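You operate a simulated robot arm through the tools that you are given. There is no shell and no other tool.

Carry out the task below with a simulated robot arm. There is one attempt and no reset: what you move stays moved.

Task
Fold the carton's flaps shut and seal it with the cream paper strip.
Fine: lay the strip along the seam, rub its creases out with the red block, then put the block back. Set down upright: red block. What is to be rubbed or washed off counts as gone when no trace of it is left.

It is judged by the outcome, as a careful person would: the job done as asked, and still so three seconds after it is handed in. It fails if anything else is knocked over, pushed out of place, dropped, spilled or broken. Lids that push on must go on centred and level and be pressed home; caps that screw on are set level and turned clockwise until they are tight. Flat cloth is picked up by pressing the open fingertips on it (5 to 10 N) and closing them slowly along it; thin cloth reads only 2 to 8 mm in the jaws.

Robot
A 7-joint arm with a two-finger gripper, fixed in place. Base frame: the origin is at the foot of the arm, x ahead of it, y to its left, z up; the work surface is at about z = 900. Lengths are in mm, angles in degrees, forces in N, time in s.
With the tool pointing down near the work surface it reaches from about 340 to 720 mm from the base axis. Its first joint turns from -66.0 to 66.0 degrees. Payload 2.45 kg.
The TCP is the grasp point between the finger pads, 26 mm short of the fingertips. In the tool frame z runs along the fingers and y along their closing line. Largest opening 96 mm; the body of the gripper starts 69 mm behind the TCP.
Orientation is that of the tool frame in the base frame, as a unit quaternion [w, x, y, z]. With the fingers straight down and closing along the base's y, the tool's x points along the base's -x, its y along +y and its z along -z.

Tools
- The arm moves only by the tool nudge_tool. Its arguments are lists of equal length, an entry for each row: "travel": the shift along the base's x, y, z in units of 20 mm (1.0 is 20 mm), a list of three; "rot": the turn, a rotation vector about the base's x, y, z in units of 6 degrees (1.0 is 6 degrees), a list of three; "hand": the gripper command, from -1 (fully open) to 1 (shut), values between in proportion. In form: {"travel": [[tx, ty, tz], ...], "rot": [[ax, ay, az], ...], "hand": [hand, ...]}. A call has 1 to 20 rows; each row shifts and turns the commanded pose from where the row before left it. A call with a number of a shift or a turn outside -1 to 1 is refused whole. A row lasts 0.2 s, in which the tool goes at most 50 mm and 8.6 degrees; a call with a longer step from one row to the next is refused whole, and so is a gripper value outside its range. Where a pose cannot be reached the arm comes as near as it can. A force on the tool above 40 N (or 10 N above the force at the start of the call, whichever is more), or a blocked arm, ends the call early, and 0.2 s more pass. The fingers move at their own pace and stop on an object; they squeeze with about 39 N. The grip force told is the motor's: it shows also when the fingers shut on nothing. Time passes only in rows, and 0.2 s behind the last, so rows that do not move let the fingers close. It gives the time, the measured TCP pose, the force on the tool (base axes), the opening and the grip force at its end, in the units of the frame above (readings bear some noise), with the torque about the TCP (base axes, N m) and any sound that the robot's microphone picked up, and new pictures: "pictures" is both (left out), scene, wrist or none.
- Cameras (640 x 400 px; columns grow to the right, rows downward): "scene" is fixed at [158, -383, 1429.6]; the picture's right is [0.86, -0.51, 0.00], its down [-0.27, -0.45, -0.85] and it looks along [0.43, 0.73, -0.53] (base axes); focal length 214 px, centre (320, 200). "wrist" rides on the gripper at [82, 3, -98] in the tool frame; the picture's right is [-0.04, 1.00, 0.00], its down [-0.73, -0.03, -0.68] and it looks along [-0.68, -0.03, 0.73] (tool axes); focal length 256 px, centre (320, 200). There is no depth. A picture from a camera that has moved, and an enlarged one, comes with that camera's place and axes in the base frame and with its lens.
- inspect(camera, box): a new picture of the part [left, top, right, bottom] of that camera's present view, enlarged. The clock stands still meanwhile.
- finish_job(): hands the job in; it is judged then, once.

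Places have to be worked out from the pictures, the camera data and where the tool is seen. Open the gripper and draw the arm clear of the work before you hand the job in, unless the task says otherwise.

The tools are called after "Request:" as name(argument=value, ...) on one line, values as JSON. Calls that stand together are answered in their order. nudge_tool: Moves the arm, as the interface text tells. Its arguments: {"type":"object","properties":{"travel":{"type":"array","items":{"type":"array","items":{"type":"number"}}},"rot":{"type":"array","items":{"type":"array","items":{"type":"number"}}},"hand":{"type":"array","items":{"type":"number"}},"pictures":{"type":"string","enum":["both","scene","wrist","none"]}},"required":["travel","rot","hand"]} The other tools are called the same way: inspect (camera, box) takes an enlarged picture of a part of a camera's view; finish_job () hands the job in.

At the start:

```text
clock: 0.0
position: [341.2, 63.5, 1291.6]
ee_rot: [-0.001, 0.0, 1.0, 0.0]
contact_force: [0.0, -0.1, 0.1]
moment: [0.0, 0.0, 0.01]
finger_gap: 96.1
gripper_force: 0.0
```

scene: 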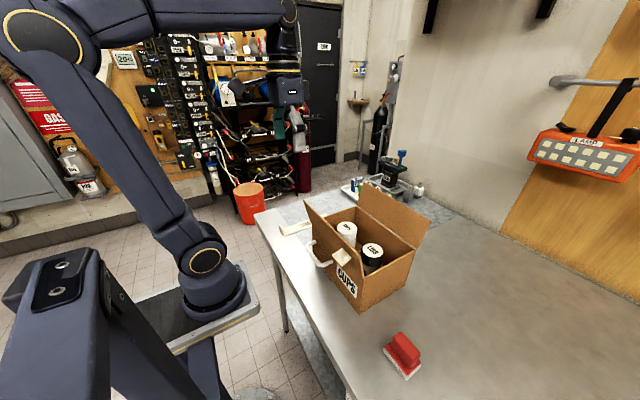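
wrist: 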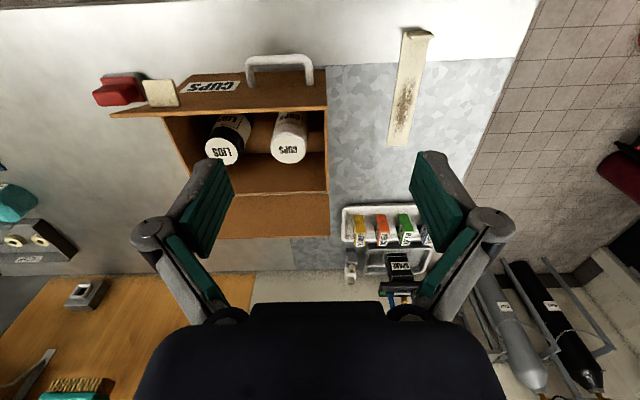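

I start by looking closer at the carton, strip and red block in both cameras before moving.

Request:
inspect(camera="scene", box=[260, 170, 460, 390])

Request:
inspect(camera="wrist", box=[80, 10, 460, 250])

```text
1.82 times, centred on (360, 280) of scene
camera zoom: at [158.0, -383.0, 1429.6], right [0.86, -0.51, 0.0], down [-0.27, -0.45, -0.85], along [0.43, 0.73, -0.53], focal length 390 px, centre (247, 54)
```

zoom: 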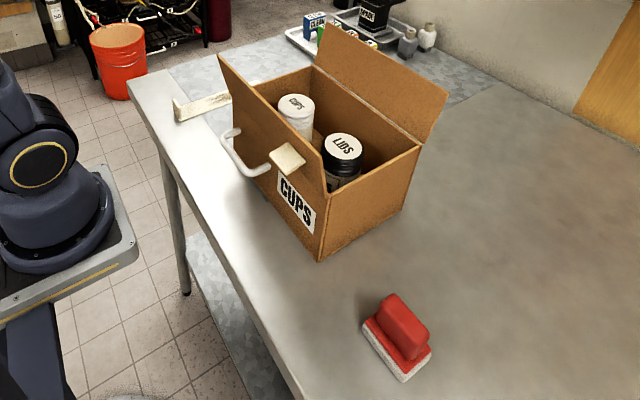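

```text
1.67 times, centred on (270, 130) of wrist
camera zoom: at [258.7, 65.8, 1389.3], right [0.04, 1.0, 0.0], down [0.73, -0.03, 0.68], along [0.68, -0.03, -0.73], focal length 427 px, centre (403, 317)
```

zoom: 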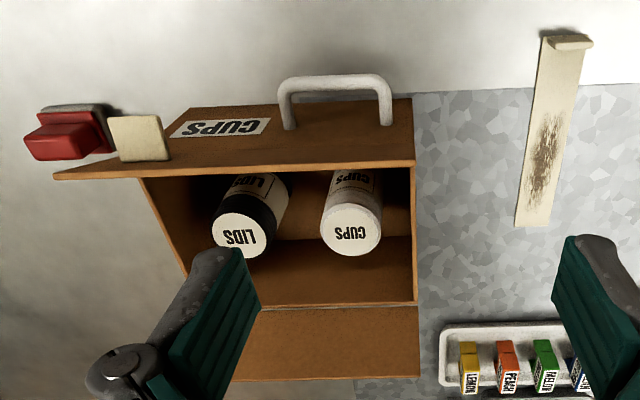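

I need finer detail on the flaps, handle and the cream pad, so I enlarge further.

Request:
inspect(camera="scene", box=[295, 180, 435, 320])

Request:
inspect(camera="wrist", box=[80, 30, 340, 200])

Request:
inspect(camera="wrist", box=[360, 10, 480, 160])

Request:
inspect(camera="scene", box=[370, 310, 440, 390])

Request:
inspect(camera="scene", box=[260, 200, 340, 260])

```text
2.86 times, centred on (365, 250) of scene
camera zoom: at [158.0, -383.0, 1429.6], right [0.86, -0.51, 0.0], down [-0.27, -0.45, -0.85], along [0.43, 0.73, -0.53], focal length 613 px, centre (191, 57)
```

zoom: 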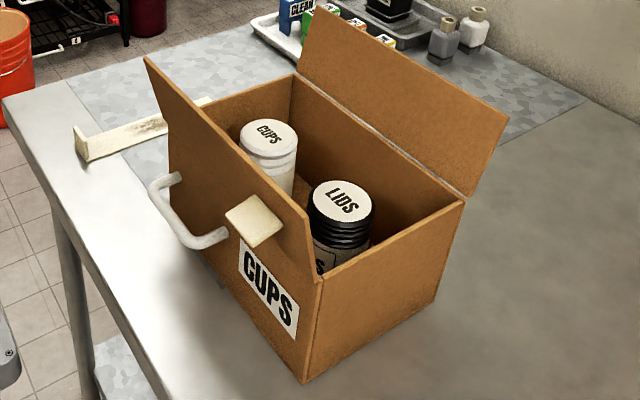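

```text
2.35 times, centred on (210, 115) of wrist
camera zoom: at [258.7, 65.8, 1389.3], right [0.04, 1.0, 0.0], down [0.73, -0.03, 0.68], along [0.68, -0.03, -0.73], focal length 602 px, centre (579, 400)
```

zoom: 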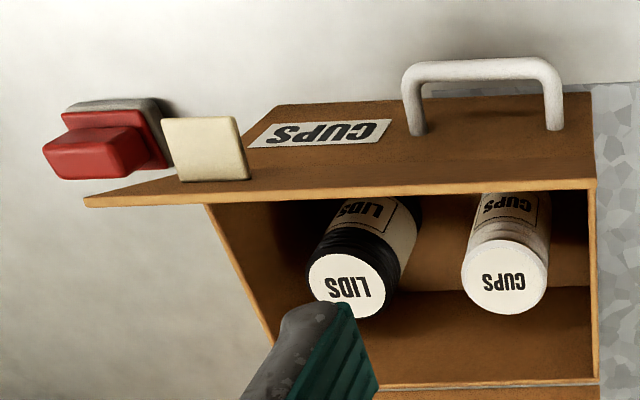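

```text
2.67 times, centred on (420, 85) of wrist
camera zoom: at [258.7, 65.8, 1389.3], right [0.04, 1.0, 0.0], down [0.73, -0.03, 0.68], along [0.68, -0.03, -0.73], focal length 683 px, centre (53, 507)
```

zoom: 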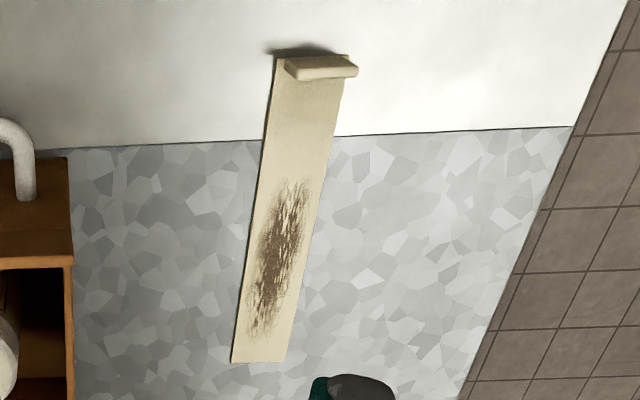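

```text
5.00 times, centred on (405, 350) of scene
camera zoom: at [158.0, -383.0, 1429.6], right [0.86, -0.51, 0.0], down [-0.27, -0.45, -0.85], along [0.43, 0.73, -0.53], focal length 1072 px, centre (-105, -550)
```

zoom: 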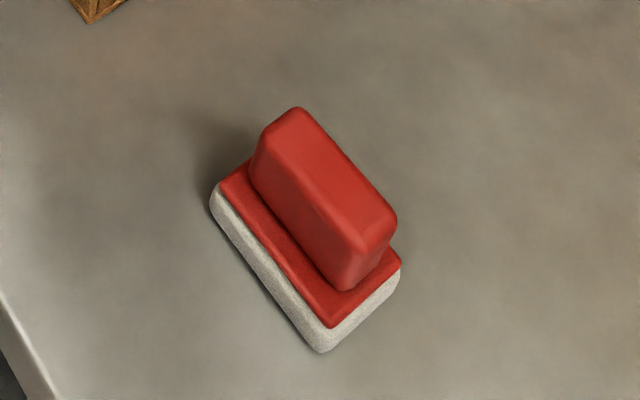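

```text
6.67 times, centred on (300, 230) of scene
camera zoom: at [158.0, -383.0, 1429.6], right [0.86, -0.51, 0.0], down [-0.27, -0.45, -0.85], along [0.43, 0.73, -0.53], focal length 1430 px, centre (453, 0)
```

zoom: 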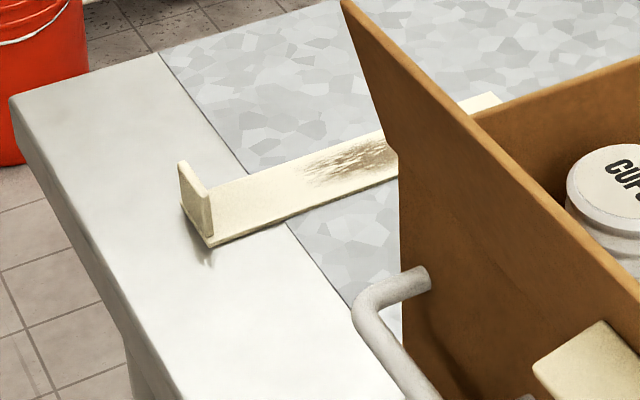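

The near flap leans toward the robot (hinge about x=398, z=1040; edge about x=370, z=1117), the far flap leans away (hinge about x=556), and the strip with its grip tab lies at y≈198–243. I shut the fingers and go to a stand-off in front of the near flap.

Request:
nudge_tool(travel=[[-0.2, -0.6, -0.9], [-0.2, -0.6, -0.9], [0, -0.6, -0.9], [0, -0.6, -0.9], [0, -0.6, -0.9], [0, -0.6, -0.9], [0, -0.6, -0.9], [0, -0.6, -0.9], [0, -0.4, -0.9], [0, 0, 0]], rot=[[0, 0, 0], [0, 0, 0], [0, 0, 0], [0, 0, 0], [0, 0, 0], [0, 0, 0], [0, 0, 0], [0, 0, 0], [0, 0, 0], [0, 0, 0]], hand=[1, 1, 1, 1, 1, 1, 1, 1, 1, 1], pictures="both")

```text
clock: 2.2
position: [332.5, -42.2, 1129.3]
ee_rot: [-0.001, -0.001, 1.0, 0.0]
contact_force: [-0.1, -0.2, 0.1]
moment: [0.01, 0.02, -0.02]
finger_gap: 0.1
gripper_force: 28.2
camera wrist: at [251.0, -38.2, 1227.2], right [0.04, 1.0, 0.0], down [0.73, -0.03, 0.68], along [0.68, -0.03, -0.73], focal length 256 px, centre (320, 200)
```

scene: 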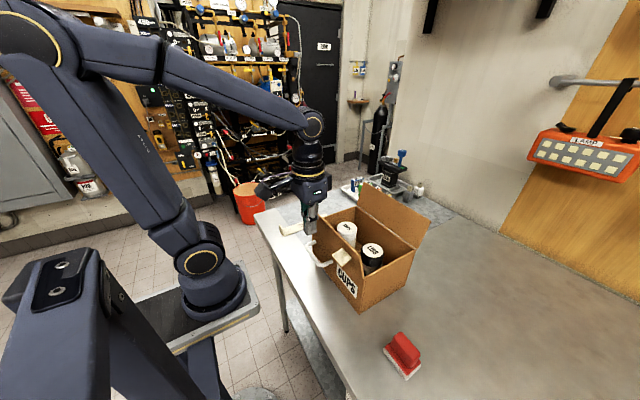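
wrist: 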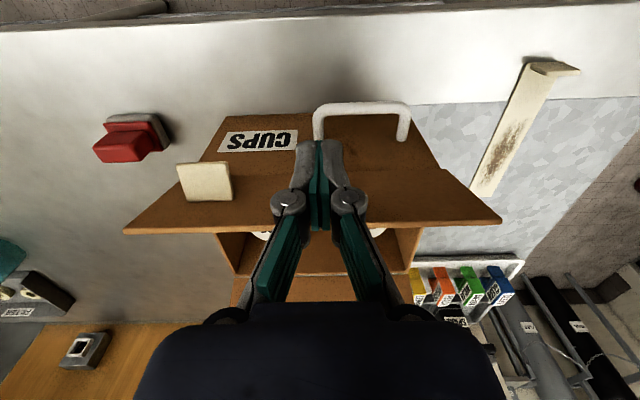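

The closed fingers stand clear in front of the near flap. I push the flap forward in the direction of x with the tips near z≈1097, then follow its arc down.

Request:
nudge_tool(travel=[[0.7, 0, -0.15], [0.7, 0, -0.15], [0.6, 0, 0], [0.6, 0, 0], [0.5, 0, 0], [0.5, 0, -0.1], [0.4, 0, -0.2], [0.3, 0, -0.2], [0.3, 0, -0.2]], rot=[[0, 0, 0], [0, 0, 0], [0, 0, 0], [0, 0, 0], [0, 0, 0], [0, 0, 0], [0, 0, 0], [0, 0, 0], [0, 0, 0]], hand=[1, 1, 1, 1, 1, 1, 1, 1, 1], pictures="both")

```text
clock: 4.2
position: [424.3, -41.6, 1108.1]
ee_rot: [-0.001, 0.0, 1.0, 0.0]
contact_force: [-0.2, -0.2, 0.3]
moment: [-0.01, 0.01, 0.02]
finger_gap: 0.3
gripper_force: 28.7
camera wrist: at [342.6, -38.1, 1207.5], right [0.04, 1.0, 0.0], down [0.73, -0.03, 0.68], along [0.68, -0.03, -0.73], focal length 256 px, centre (320, 200)
```

scene: 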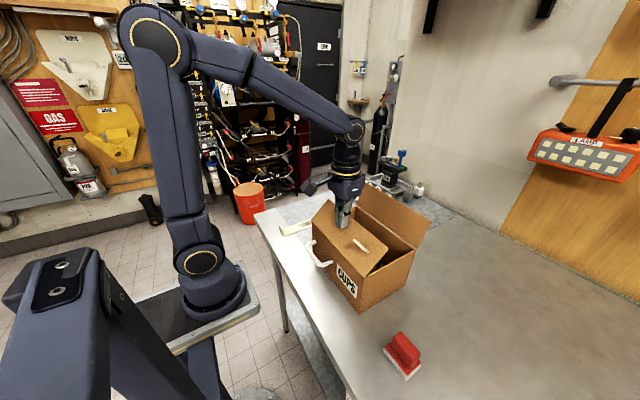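
wrist: 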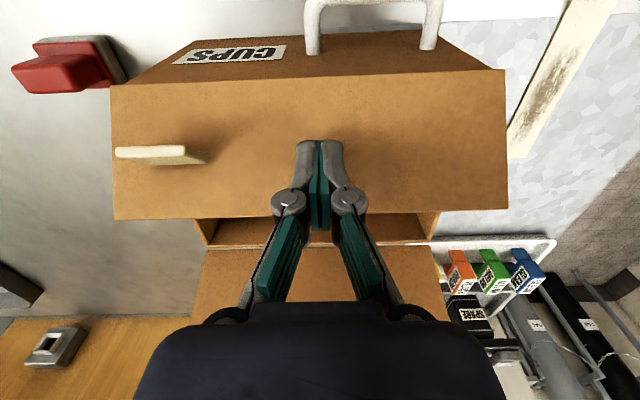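

The flap folds with almost no resistance. I keep following the arc down until it is level.

Request:
nudge_tool(travel=[[0.2, 0, -0.3], [0.25, 0, -0.3], [0.2, 0, -0.35], [0.15, 0, -0.35], [0.1, 0, -0.35], [0.05, 0, -0.25], [0, 0, -0.1], [0, 0, 0]], rot=[[0, 0, 0], [0, 0, 0], [0, 0, 0], [0, 0, 0], [0, 0, 0], [0, 0, 0], [0, 0, 0], [0, 0, 0]], hand=[1, 1, 1, 1, 1, 1, 1, 1], pictures="both")

```text
clock: 6.0
position: [443.4, -40.5, 1069.7]
ee_rot: [0.001, -0.001, 1.0, 0.0]
contact_force: [-1.6, 0.1, 12.2]
moment: [-0.01, 0.15, -0.02]
finger_gap: 6.2
gripper_force: 28.4
camera wrist: at [361.8, -38.2, 1167.6], right [0.04, 1.0, 0.0], down [0.73, -0.03, 0.68], along [0.68, -0.03, -0.73], focal length 256 px, centre (320, 200)
```

scene: 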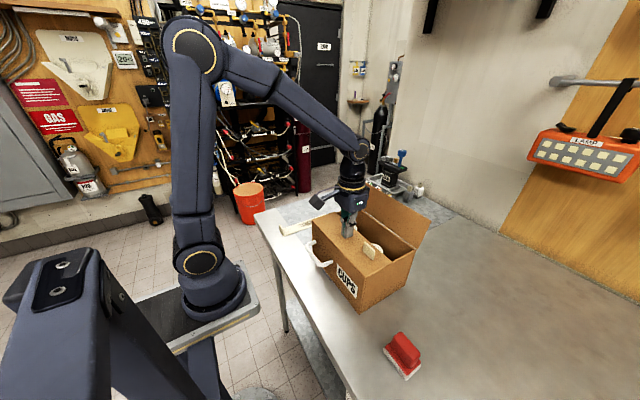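
wrist: 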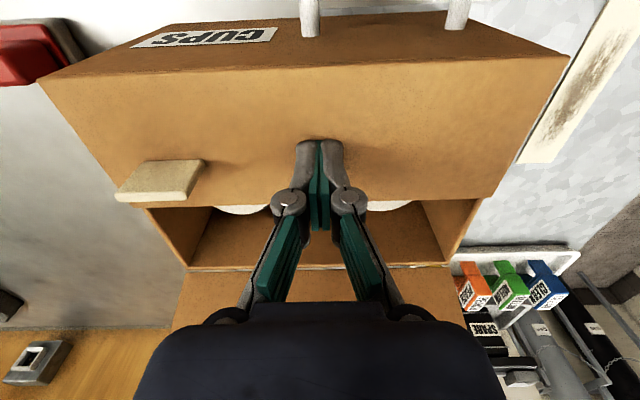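

A 12 N vertical reading at tip z≈1044 says the flap has bottomed out level. I lift off straight up to see whether it stays down.

Request:
nudge_tool(travel=[[0, 0, 0.5], [0, 0, 1], [0, 0, 1], [0, 0, 1], [0, 0, 1], [0, 0, 1], [0, 0, 1], [0, 0, 0]], rot=[[0, 0, 0], [0, 0, 0], [0, 0, 0], [0, 0, 0], [0, 0, 0], [0, 0, 0], [0, 0, 0], [0, 0, 0]], hand=[1, 1, 1, 1, 1, 1, 1, 1], pictures="both")

Request:
inspect(camera="scene", box=[295, 180, 435, 320])

```text
clock: 7.8
position: [443.2, -41.3, 1199.4]
ee_rot: [0.0, 0.0, 1.0, 0.0]
contact_force: [-0.4, -0.1, 0.8]
moment: [0.01, 0.02, 0.0]
finger_gap: 0.2
gripper_force: 28.3
camera wrist: at [361.8, -38.0, 1297.4], right [0.04, 1.0, 0.0], down [0.73, -0.03, 0.68], along [0.68, -0.03, -0.73], focal length 256 px, centre (320, 200)
```

scene: 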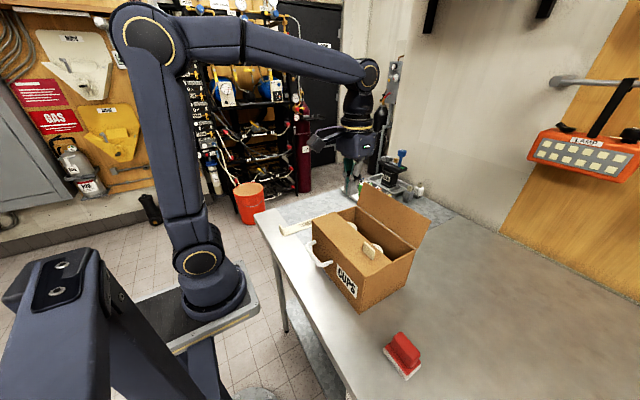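
wrist: 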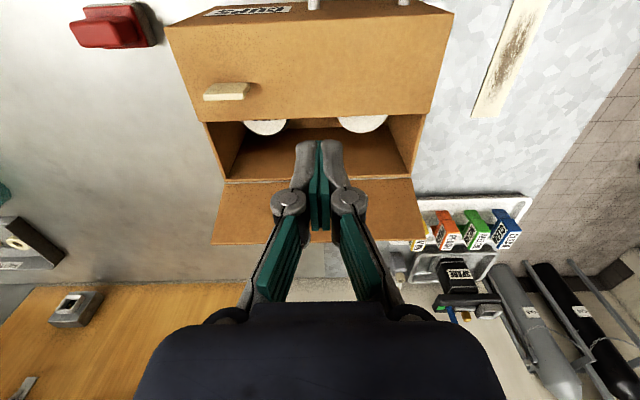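

```text
2.86 times, centred on (365, 250) of scene
camera zoom: at [158.0, -383.0, 1429.6], right [0.86, -0.51, 0.0], down [-0.27, -0.45, -0.85], along [0.43, 0.73, -0.53], focal length 613 px, centre (191, 57)
```

zoom: 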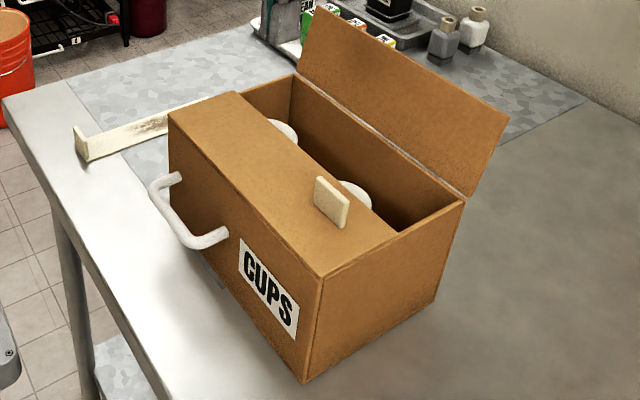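

The near flap stays shut, its tab upright at about (446, -125), and the seam is at x≈478. Next I carry the closed fingers over the far flap to its outer side.

Request:
nudge_tool(travel=[[0.9, 0, 0.1], [1, 0, 0], [1, 0, 0], [1, -0.1, 0], [1, -0.1, 0], [1, -0.1, 0], [1, -0.1, 0], [1, -0.1, 0], [1, 0, 0], [0.7, 0, -0.3], [0, 0, -1], [0, 0, -1], [0, 0, -0.9], [0, 0, 0]], rot=[[0, 0, 0], [0, 0, 0], [0, 0, 0], [0, 0, 0], [0, 0, 0], [0, 0, 0], [0, 0, 0], [0, 0, 0], [0, 0, 0], [0, 0, 0], [0, 0, 0], [0, 0, 0], [0, 0, 0], [0, 0, 0]], hand=[1, 1, 1, 1, 1, 1, 1, 1, 1, 1, 1, 1, 1, 1], pictures="both")

Request:
inspect(camera="scene", box=[315, 150, 455, 290])

```text
clock: 10.8
position: [634.5, -51.1, 1137.6]
ee_rot: [0.0, 0.0, 1.0, 0.001]
contact_force: [-1.3, -0.1, 0.6]
moment: [-0.03, 0.01, -0.03]
finger_gap: 0.1
gripper_force: 28.4
camera wrist: at [553.7, -48.4, 1235.2], right [0.04, 1.0, 0.0], down [0.73, -0.03, 0.68], along [0.68, -0.03, -0.73], focal length 256 px, centre (320, 200)
```

scene: 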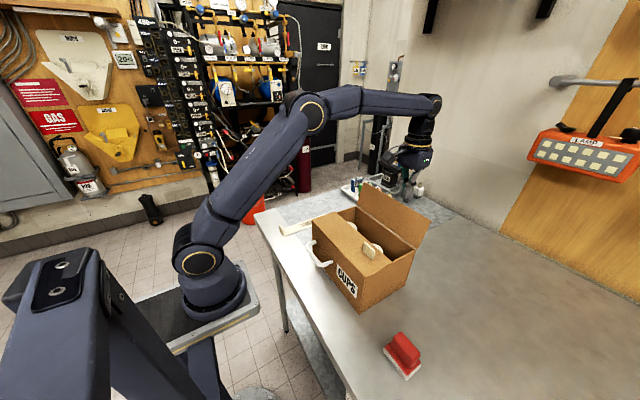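
wrist: 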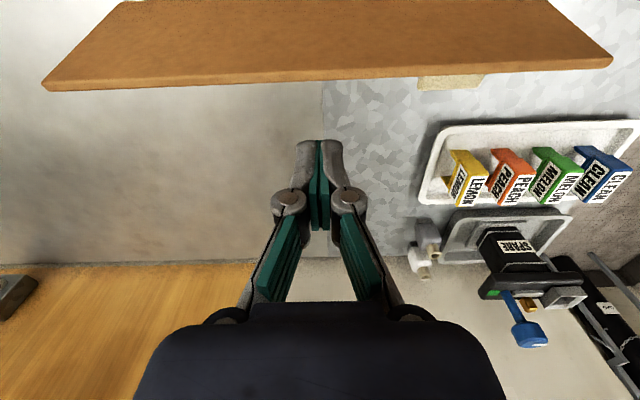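

```text
2.86 times, centred on (385, 220) of scene
camera zoom: at [158.0, -383.0, 1429.6], right [0.86, -0.51, 0.0], down [-0.27, -0.45, -0.85], along [0.43, 0.73, -0.53], focal length 613 px, centre (134, 143)
```

zoom: 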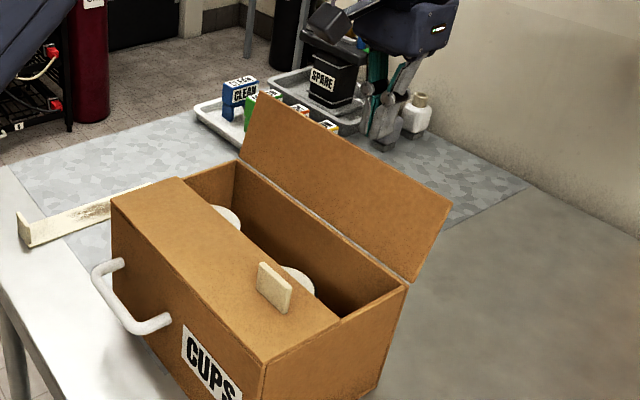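

The far flap's outer tab sits toward +y (about y≈20), clear of my contact line at y=-51. I pull the flap toward the robot and fold it down along the mirrored arc.

Request:
nudge_tool(travel=[[-0.8, 0, -0.4], [-0.8, 0, -0.35], [-0.6, 0, 0], [-0.5, 0, 0], [-0.5, 0, 0], [-0.4, 0, 0], [-0.4, 0, -0.1], [-0.35, 0, -0.15], [-0.35, 0, -0.2], [-0.3, 0, -0.25]], rot=[[0, 0, 0], [0, 0, 0], [0, 0, 0], [0, 0, 0], [0, 0, 0], [0, 0, 0], [0, 0, 0], [0, 0, 0], [0, 0, 0], [0, 0, 0]], hand=[1, 1, 1, 1, 1, 1, 1, 1, 1, 1], pictures="both")

```text
clock: 13.0
position: [534.0, -51.0, 1108.1]
ee_rot: [0.0, 0.0, 1.0, 0.0]
contact_force: [-0.5, -0.5, -0.4]
moment: [0.02, -0.01, -0.01]
finger_gap: 5.9
gripper_force: 28.8
camera wrist: at [453.5, -48.5, 1206.2], right [0.04, 1.0, 0.0], down [0.73, -0.03, 0.68], along [0.68, -0.03, -0.73], focal length 256 px, centre (320, 200)
```

scene: 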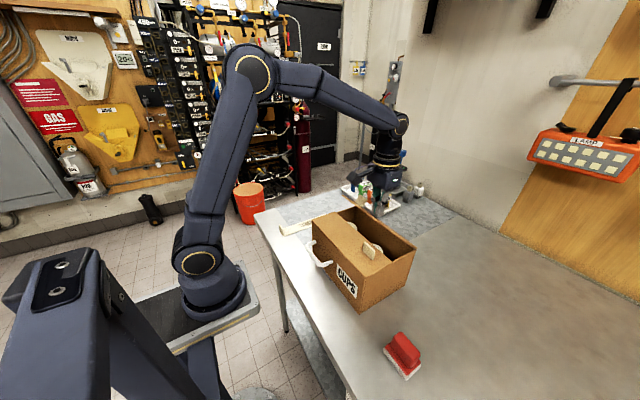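
wrist: 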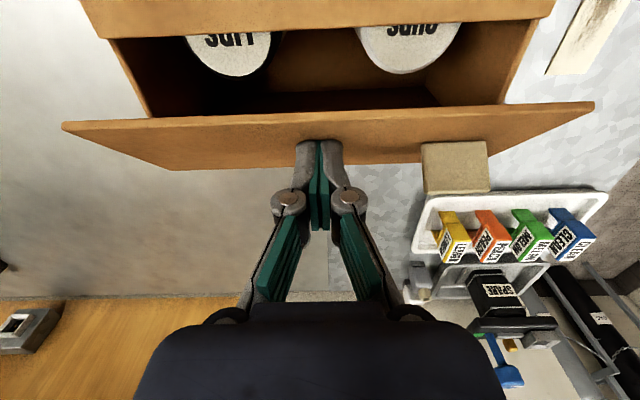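

The far flap is following. I continue down the arc to level.

Request:
nudge_tool(travel=[[-0.3, 0, -0.25], [-0.25, 0, -0.3], [-0.2, 0, -0.3], [-0.15, 0, -0.35], [-0.1, 0, -0.35], [0, 0, -0.25], [0, 0, -0.15], [0, 0, 0]], rot=[[0, 0, 0], [0, 0, 0], [0, 0, 0], [0, 0, 0], [0, 0, 0], [0, 0, 0], [0, 0, 0], [0, 0, 0]], hand=[1, 1, 1, 1, 1, 1, 1, 1], pictures="both")

```text
clock: 14.8
position: [514.7, -51.4, 1070.2]
ee_rot: [0.001, 0.0, 1.0, 0.0]
contact_force: [-0.9, -0.9, 8.6]
moment: [0.0, -0.01, -0.01]
finger_gap: 5.9
gripper_force: 29.0
camera wrist: at [433.8, -48.3, 1167.8], right [0.04, 1.0, 0.0], down [0.73, -0.03, 0.68], along [0.68, -0.03, -0.73], focal length 256 px, centre (320, 200)
```

scene: 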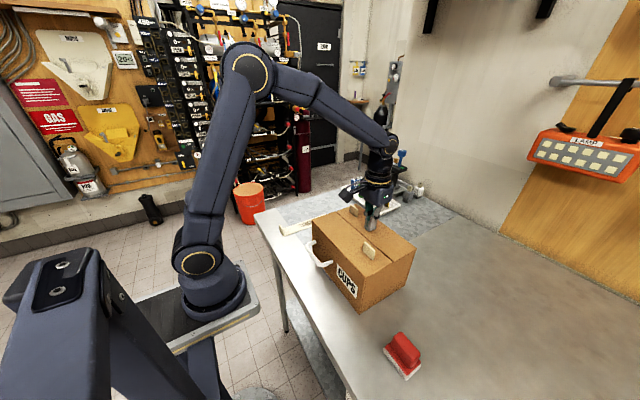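
wrist: 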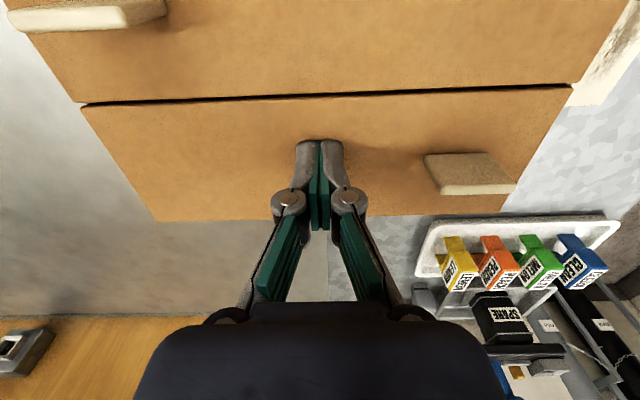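

Both flaps are shut and the seam runs at x≈481, y from -168 to 68; the tabs stand about 35 mm either side of it. I lift away, then swing to above the strip's tab while yawing -90° so the fingers will close along x.

Request:
nudge_tool(travel=[[0, 0, 0.5], [0, 0, 1], [0, 0, 1], [0, 0, 1], [0, 0, 1], [-0.5, 0.9, 1], [-0.5, 0.9, 0], [-0.5, 0.9, 0], [-0.5, 0.9, 0], [-0.5, 0.9, 0], [-0.5, 0.9, 0], [-0.5, 0.9, 0], [-0.5, 0.9, 0], [-0.5, 0.9, 0], [-0.5, 0.9, 0], [-0.5, 0.9, 0], [-0.5, 0.9, 0], [-0.5, 0.9, 0], [-0.5, 0.9, 0], [-0.5, 0.9, 0]], rot=[[0, 0, 0], [0, 0, 0], [0, 0, 0], [0, 0, 0], [0, 0, 0], [0, 0, -1], [0, 0, -1], [0, 0, -1], [0, 0, -1], [0, 0, -1], [0, 0, -1], [0, 0, -1], [0, 0, -1], [0, 0, -1], [0, 0, -1], [0, 0, -1], [0, 0, -1], [0, 0, -1], [0, 0, -1], [0, 0, -1]], hand=[1, 1, 1, 1, 1, 0, -1, -1, -1, -1, -1, -1, -1, -1, -1, -1, -1, -1, -1, -1], pictures="both")

Request:
inspect(camera="scene", box=[295, 180, 435, 320])

```text
clock: 19.0
position: [364.3, 218.2, 1179.2]
ee_rot: [0.0, 0.708, 0.706, 0.0]
contact_force: [0.9, 0.2, 0.3]
moment: [0.0, -0.01, 0.01]
finger_gap: 95.8
gripper_force: 0.0
camera wrist: at [368.3, 300.4, 1277.1], right [1.0, -0.04, 0.0], down [-0.03, -0.73, 0.68], along [-0.03, -0.68, -0.73], focal length 256 px, centre (320, 200)
```

scene: 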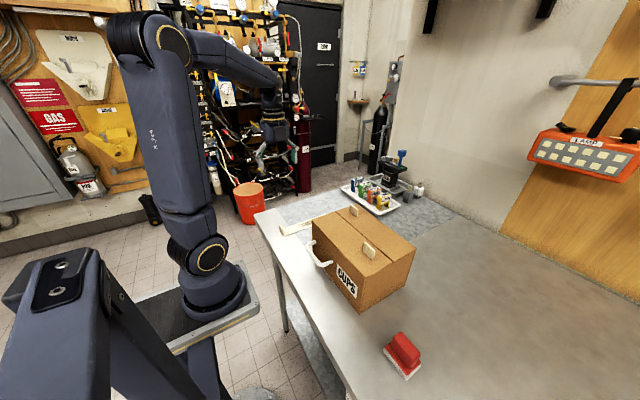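
wrist: 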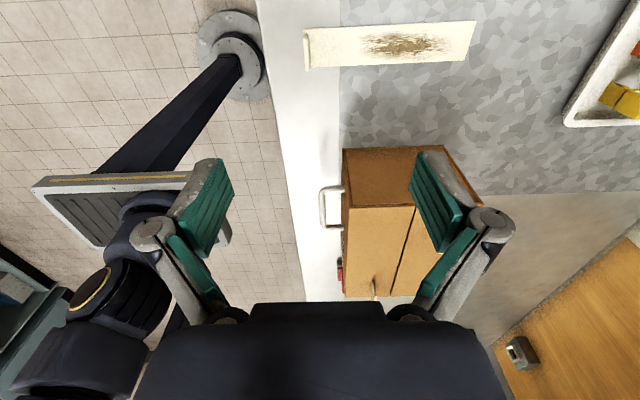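

```text
2.86 times, centred on (365, 250) of scene
camera zoom: at [158.0, -383.0, 1429.6], right [0.86, -0.51, 0.0], down [-0.27, -0.45, -0.85], along [0.43, 0.73, -0.53], focal length 613 px, centre (191, 57)
```

zoom: 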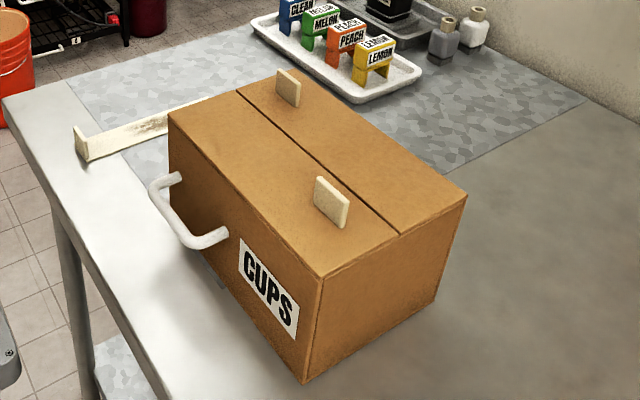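

The flaps stay shut. I zoom on the strip in the new wrist view to place its tab accurately.

Request:
inspect(camera="wrist", box=[290, 0, 490, 90])

Request:
inspect(camera="scene", box=[270, 200, 320, 245])

```text
3.20 times, centred on (390, 45) of wrist
camera zoom: at [368.3, 300.4, 1277.1], right [1.0, -0.04, 0.0], down [-0.03, -0.73, 0.68], along [-0.03, -0.68, -0.73], focal length 819 px, centre (96, 696)
```

zoom: 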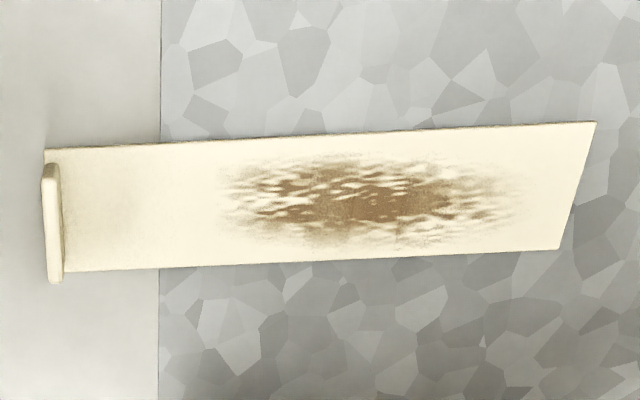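

```text
8.89 times, centred on (295, 222) of scene
camera zoom: at [158.0, -383.0, 1429.6], right [0.86, -0.51, 0.0], down [-0.27, -0.45, -0.85], along [0.43, 0.73, -0.53], focal length 1906 px, centre (542, 0)
```

zoom: 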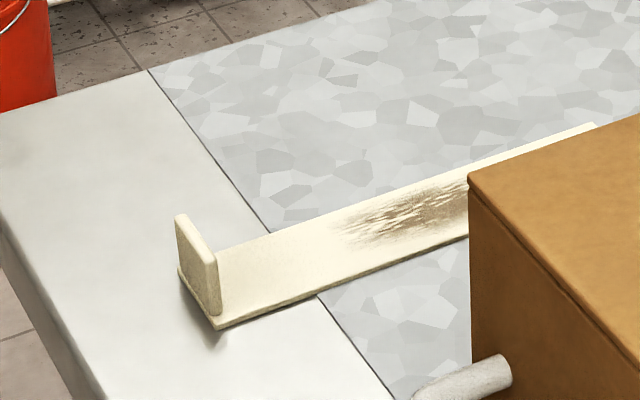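

The strip spans x≈348–556, y≈197–240; its tab is about 5 mm thick, 25 mm high, at x≈350. I half-open the fingers (≈40 mm) and descend to just above the tab for a check.

Request:
nudge_tool(travel=[[-0.35, 0, -1], [-0.35, 0, -1], [0, 0, -1], [0, 0, -1], [0, 0, -1], [0, 0, -1], [0, 0, -1], [0, 0, -1], [0, 0, -1], [0, 0, -1], [0, 0, -0.6], [0, 0, 0]], rot=[[0, 0, 0], [0, 0, 0], [0, 0, 0], [0, 0, 0], [0, 0, 0], [0, 0, 0], [0, 0, 0], [0, 0, 0], [0, 0, 0], [0, 0, 0], [0, 0, 0], [0, 0, 0]], hand=[0.17, 0.17, 0.17, 0.17, 0.17, 0.17, 0.17, 0.17, 0.17, 0.17, 0.17, 0.17], pictures="both")

Request:
inspect(camera="wrist", box=[220, 60, 480, 222])

Request:
inspect(camera="scene", box=[255, 180, 325, 250])

```text
clock: 21.6
position: [349.7, 216.9, 966.0]
ee_rot: [0.0, 0.707, 0.707, 0.0]
contact_force: [0.9, 0.1, -0.6]
moment: [0.03, -0.02, 0.01]
finger_gap: 39.9
gripper_force: 0.1
camera wrist: at [354.5, 300.2, 1064.9], right [1.0, -0.04, 0.0], down [-0.03, -0.73, 0.68], along [-0.03, -0.68, -0.73], focal length 256 px, centre (320, 200)
```

scene: 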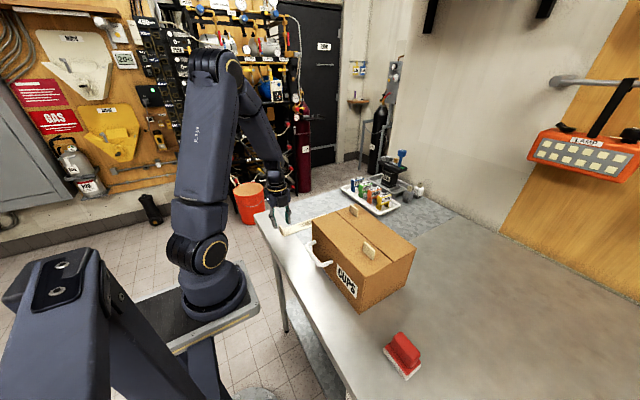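
wrist: 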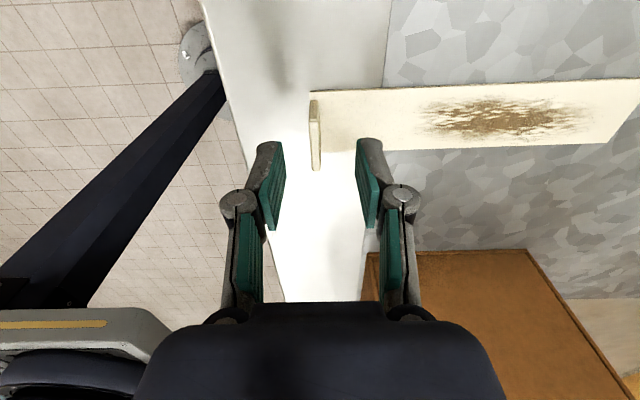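

```text
2.46 times, centred on (350, 141) of wrist
camera zoom: at [354.5, 300.2, 1064.9], right [1.0, -0.04, 0.0], down [-0.03, -0.73, 0.68], along [-0.03, -0.68, -0.73], focal length 630 px, centre (246, 345)
```

zoom: 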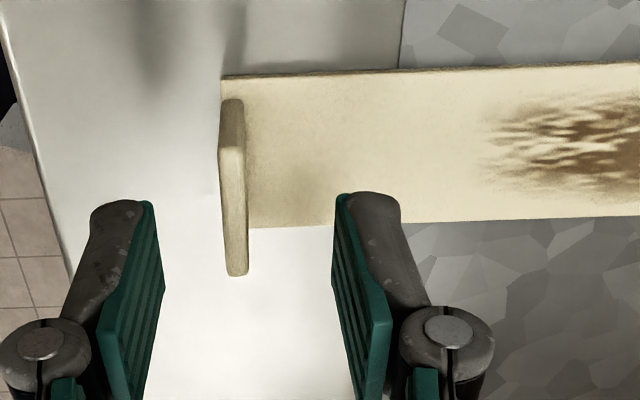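

```text
5.71 times, centred on (290, 215) of scene
camera zoom: at [158.0, -383.0, 1429.6], right [0.86, -0.51, 0.0], down [-0.27, -0.45, -0.85], along [0.43, 0.73, -0.53], focal length 1226 px, centre (491, 114)
```

zoom: 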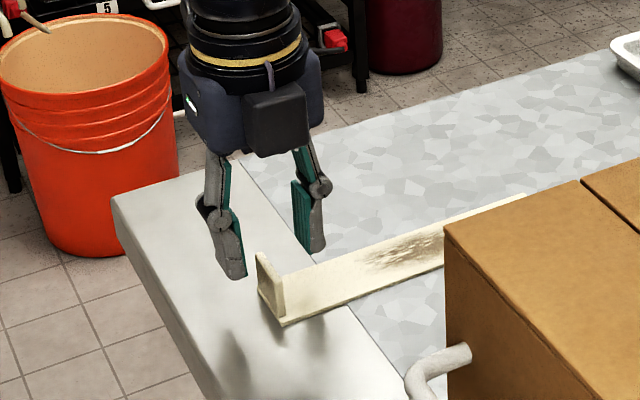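

The tab's top is at x≈348, y 198–234, right between the fingers. I descend so the tips stop about 6 mm over the table.

Request:
nudge_tool(travel=[[-0.08, 0, -0.6], [0, 0, -0.6], [0, 0, -0.3], [0, 0, -0.2], [0, 0, 0]], rot=[[0, 0, 0], [0, 0, 0], [0, 0, 0], [0, 0, 0], [0, 0, 0]], hand=[0.17, 0.17, 0.17, 0.17, 0.17], pictures="none")

```text
clock: 22.8
position: [348.6, 218.6, 933.6]
ee_rot: [0.0, 0.707, 0.707, 0.0]
contact_force: [-0.2, -0.8, -0.3]
moment: [-0.01, -0.01, -0.02]
finger_gap: 39.9
gripper_force: 0.1
```

No contact yet at TCP z≈933 (tips ≈907), so I close on the tab.

Request:
nudge_tool(travel=[[0, 0, 0], [0, 0, 0], [0, 0, 0], [0, 0, 0], [0, 0, 0], [0, 0, 0]], rot=[[0, 0, 0], [0, 0, 0], [0, 0, 0], [0, 0, 0], [0, 0, 0], [0, 0, 0]], hand=[0.5, 0.7, 0.85, 1, 1, 1], pictures="both")

Request:
inspect(camera="wrist", box=[220, 60, 480, 222])

```text
clock: 24.2
position: [348.5, 219.0, 932.4]
ee_rot: [0.0, 0.707, 0.707, 0.001]
contact_force: [0.0, -0.4, 1.1]
moment: [0.0, -0.02, -0.01]
finger_gap: 5.8
gripper_force: 33.4
camera wrist: at [352.8, 300.3, 1031.3], right [1.0, -0.04, 0.0], down [-0.03, -0.73, 0.68], along [-0.03, -0.68, -0.73], focal length 256 px, centre (320, 200)
```

scene: 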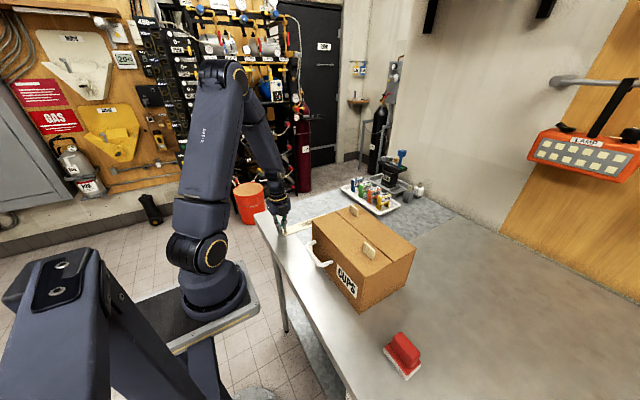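
wrist: 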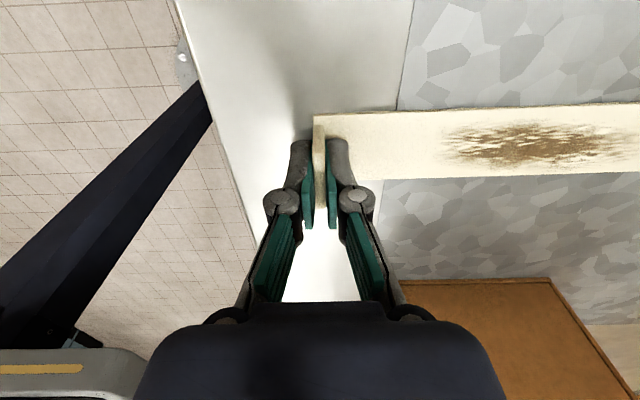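

```text
2.46 times, centred on (350, 141) of wrist
camera zoom: at [352.8, 300.3, 1031.3], right [1.0, -0.04, 0.0], down [-0.03, -0.73, 0.68], along [-0.03, -0.68, -0.73], focal length 630 px, centre (246, 345)
```

zoom: 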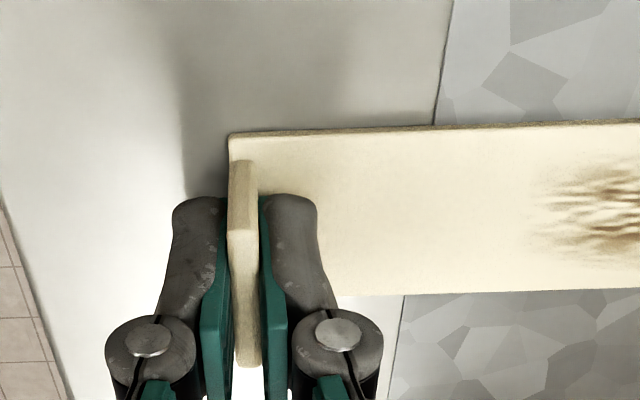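

The gap holds at 5.8 mm with grip force, so the tab is held. I lift gently to see whether the strip is stiff or droops.

Request:
nudge_tool(travel=[[0, 0, 0.5], [0, 0, 0.5], [0, 0, 0.5], [0, 0, 0.5], [0, 0, 0.5], [0, 0, 0.5], [0, 0, 0]], rot=[[0, 0, 0], [0, 0, 0], [0, 0, 0], [0, 0, 0], [0, 0, 0], [0, 0, 0], [0, 0, 0]], hand=[1, 1, 1, 1, 1, 1, 1], pictures="both")

Request:
inspect(camera="scene", box=[255, 180, 355, 250])

```text
clock: 25.8
position: [349.3, 218.5, 994.2]
ee_rot: [-0.001, 0.707, 0.707, 0.0]
contact_force: [-0.1, -0.9, -0.9]
moment: [-0.01, 0.02, 0.01]
finger_gap: 5.9
gripper_force: 33.5
camera wrist: at [352.8, 299.6, 1091.8], right [1.0, -0.04, 0.0], down [-0.03, -0.73, 0.68], along [-0.03, -0.68, -0.73], focal length 256 px, centre (320, 200)
```

scene: 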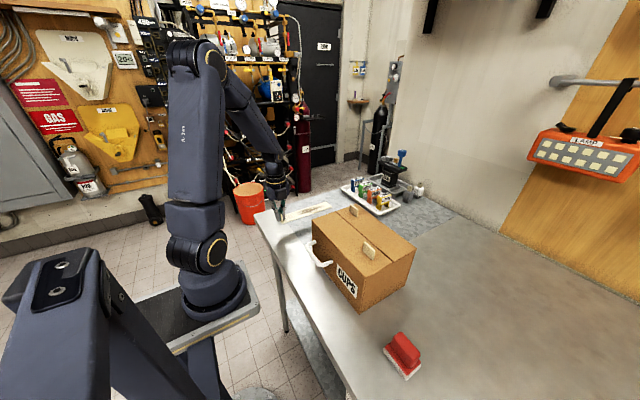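
wrist: 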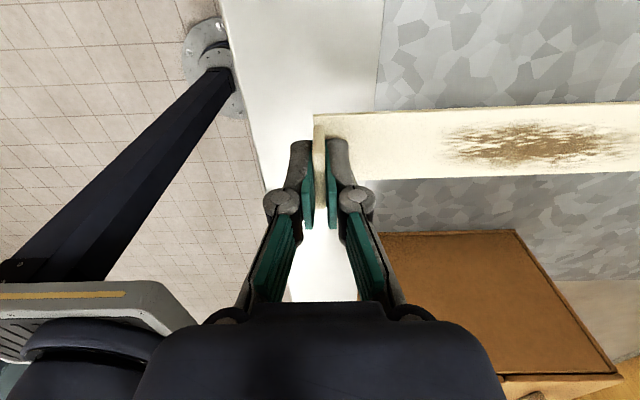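

```text
5.71 times, centred on (305, 215) of scene
camera zoom: at [158.0, -383.0, 1429.6], right [0.86, -0.51, 0.0], down [-0.27, -0.45, -0.85], along [0.43, 0.73, -0.53], focal length 1226 px, centre (406, 114)
```

zoom: 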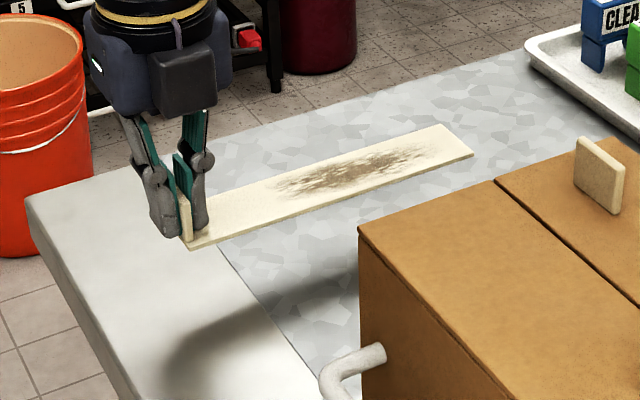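

The strip is stiff and hangs level from its tab. I lift it well above the carton tabs, then carry it over while turning +90° so its tab end lands at the -y end of the seam and the creased part is away from the near flap's tab.

Request:
nudge_tool(travel=[[0, 0, 0.9], [0, 0, 0.95], [0, 0, 0.95], [0, 0, 0.95], [0, 0, 0.95], [0, 0, 0.95], [0, 0, 0.95], [0, 0, 0.95], [0, 0, 0.95], [0, 0, 0.9], [0, 0, 0]], rot=[[0, 0, 0], [0, 0, 0], [0, 0, 0], [0, 0, 0], [0, 0, 0], [0, 0, 0], [0, 0, 0], [0, 0, 0], [0, 0, 0], [0, 0, 0], [0, 0, 0]], hand=[1, 1, 1, 1, 1, 1, 1, 1, 1, 1, 1], pictures="none")

Request:
nudge_tool(travel=[[0.34, -0.97, 0], [0.34, -0.97, 0], [0.34, -0.97, 0], [0.34, -0.97, 0], [0.34, -0.97, 0], [0.34, -0.97, 0], [0.34, -0.97, 0], [0.34, -0.97, 0], [0.34, -0.97, 0], [0.34, -0.97, 0], [0.34, -0.97, 0], [0.34, -0.97, 0], [0.34, -0.97, 0], [0.34, -0.97, 0], [0.34, -0.97, 0], [0.34, -0.97, 0], [0.34, -0.97, 0], [0.34, -0.97, 0], [0.34, -0.97, 0], [0, 0, 0]], rot=[[0, 0, 0], [0, 0, 0.5], [0, 0, 0.9], [0, 0, 0.9], [0, 0, 0.9], [0, 0, 0.9], [0, 0, 0.9], [0, 0, 0.9], [0, 0, 0.9], [0, 0, 0.9], [0, 0, 0.9], [0, 0, 0.9], [0, 0, 0.9], [0, 0, 0.9], [0, 0, 0.9], [0, 0, 0.9], [0, 0, 0.9], [0, 0, 0.9], [0, 0, 0.1], [0, 0, 0]], hand=[1, 1, 1, 1, 1, 1, 1, 1, 1, 1, 1, 1, 1, 1, 1, 1, 1, 1, 1, 1], pictures="both")

```text
clock: 28.2
position: [349.4, 217.8, 1181.5]
ee_rot: [0.0, 0.707, 0.707, 0.0]
contact_force: [0.0, -0.3, 0.2]
moment: [-0.02, 0.02, 0.04]
finger_gap: 5.9
gripper_force: 32.9
```

```text
clock: 32.4
position: [479.3, -149.6, 1181.6]
ee_rot: [0.0, 0.0, 1.0, 0.0]
contact_force: [0.8, -0.7, 0.6]
moment: [-0.02, -0.01, 0.0]
finger_gap: 6.0
gripper_force: 32.8
camera wrist: at [397.4, -147.0, 1278.8], right [0.04, 1.0, 0.0], down [0.73, -0.03, 0.68], along [0.68, -0.03, -0.73], focal length 256 px, centre (320, 200)
```

scene: 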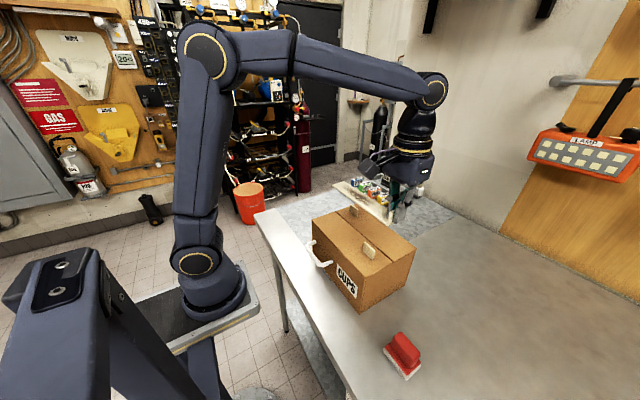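
wrist: 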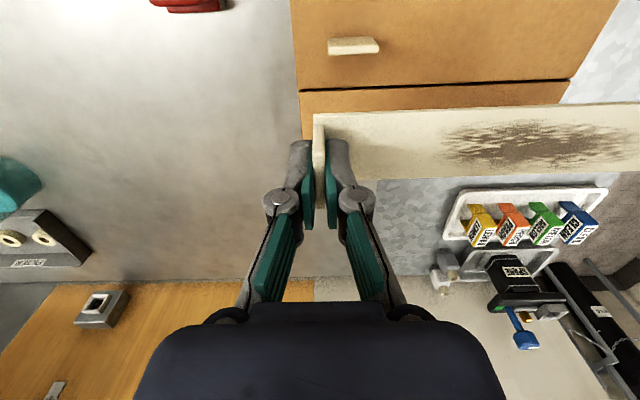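

The seam reads x≈481.5 with ends y≈-168 and 70, and the strip is parallel to it. I make a small correction to (481.5, -153) and lower to about 15 mm above the lid for a check.

Request:
nudge_tool(travel=[[0.11, -0.17, -0.8], [0, 0, -0.9], [0, 0, -0.9], [0, 0, -0.9], [0, 0, -0.6], [0, 0, -0.4], [0, 0, 0]], rot=[[0, 0, 0], [0, 0, 0], [0, 0, 0], [0, 0, 0], [0, 0, 0], [0, 0, 0], [0, 0, 0]], hand=[1, 1, 1, 1, 1, 1, 1], pictures="both")

Request:
inspect(camera="scene", box=[295, 180, 435, 320])

Request:
inspect(camera="wrist", box=[220, 0, 640, 262])

```text
clock: 34.0
position: [479.8, -153.1, 1090.5]
ee_rot: [0.0, 0.0, 1.0, 0.0]
contact_force: [-0.5, -0.1, -0.6]
moment: [-0.05, -0.05, -0.01]
finger_gap: 6.1
gripper_force: 33.2
camera wrist: at [399.7, -150.0, 1188.9], right [0.04, 1.0, 0.0], down [0.73, -0.03, 0.68], along [0.68, -0.03, -0.73], focal length 256 px, centre (320, 200)
```

scene: 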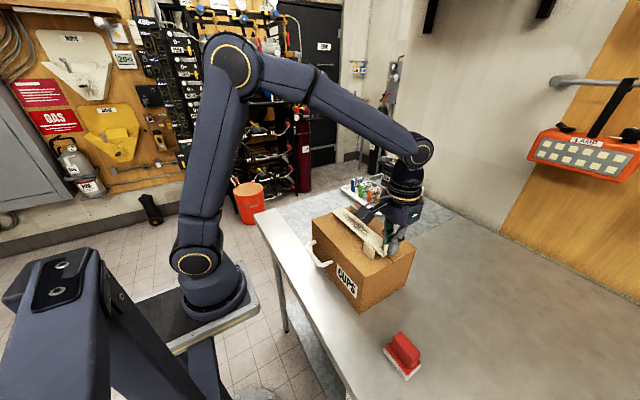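
wrist: 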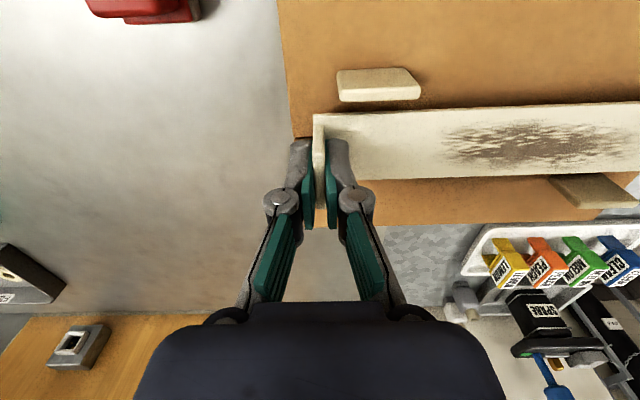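

```text
2.86 times, centred on (365, 250) of scene
camera zoom: at [158.0, -383.0, 1429.6], right [0.86, -0.51, 0.0], down [-0.27, -0.45, -0.85], along [0.43, 0.73, -0.53], focal length 613 px, centre (191, 57)
```

zoom: 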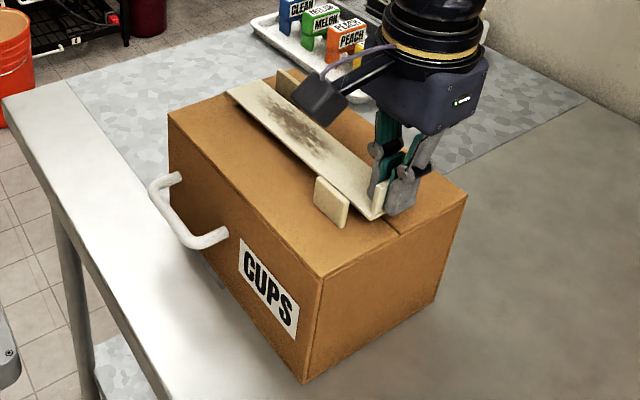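

```text
1.52 times, centred on (430, 131) of wrist
camera zoom: at [399.7, -150.0, 1188.9], right [0.04, 1.0, 0.0], down [0.73, -0.03, 0.68], along [0.68, -0.03, -0.73], focal length 390 px, centre (152, 305)
```

zoom: 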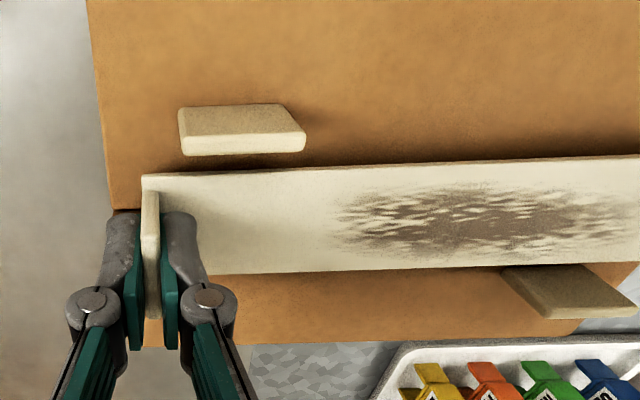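

The strip hovers over the seam between the two flap tabs with clearance on both sides. I shift +1.5 mm in x and lower in small steps to contact.

Request:
nudge_tool(travel=[[0.08, 0, 0], [0, 0, -0.2], [0, 0, -0.2], [0, 0, -0.15], [0, 0, -0.1], [0, 0, 0]], rot=[[0, 0, 0], [0, 0, 0], [0, 0, 0], [0, 0, 0], [0, 0, 0], [0, 0, 0]], hand=[1, 1, 1, 1, 1, 1], pictures="both")

Request:
inspect(camera="wrist", box=[220, 0, 640, 262])

```text
clock: 35.4
position: [482.6, -154.0, 1078.7]
ee_rot: [0.001, 0.0, 1.0, 0.0]
contact_force: [-1.1, 0.0, 7.4]
moment: [0.03, 0.04, 0.02]
finger_gap: 6.0
gripper_force: 33.3
camera wrist: at [401.0, -150.1, 1176.3], right [0.04, 1.0, 0.0], down [0.73, -0.03, 0.68], along [0.68, -0.03, -0.73], focal length 256 px, centre (320, 200)
```

scene: 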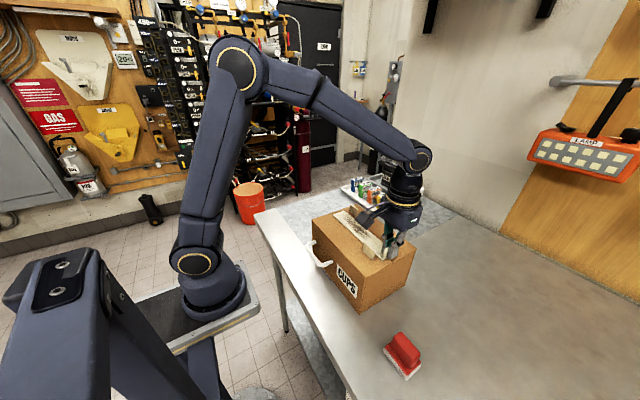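
wrist: 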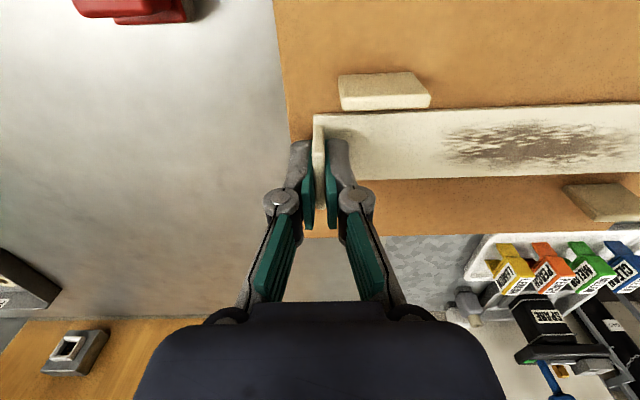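

```text
1.52 times, centred on (430, 131) of wrist
camera zoom: at [401.0, -150.1, 1176.3], right [0.04, 1.0, 0.0], down [0.73, -0.03, 0.68], along [0.68, -0.03, -0.73], focal length 390 px, centre (152, 305)
```

zoom: 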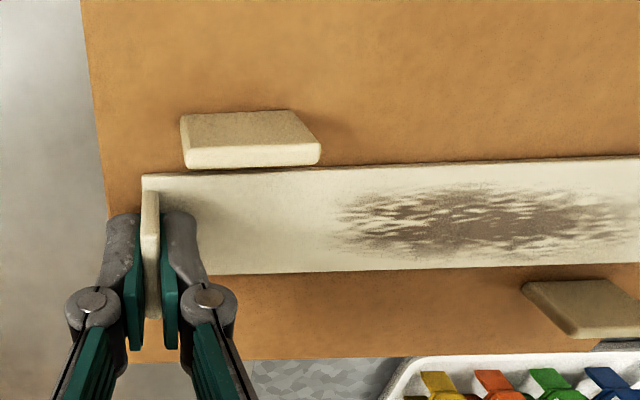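

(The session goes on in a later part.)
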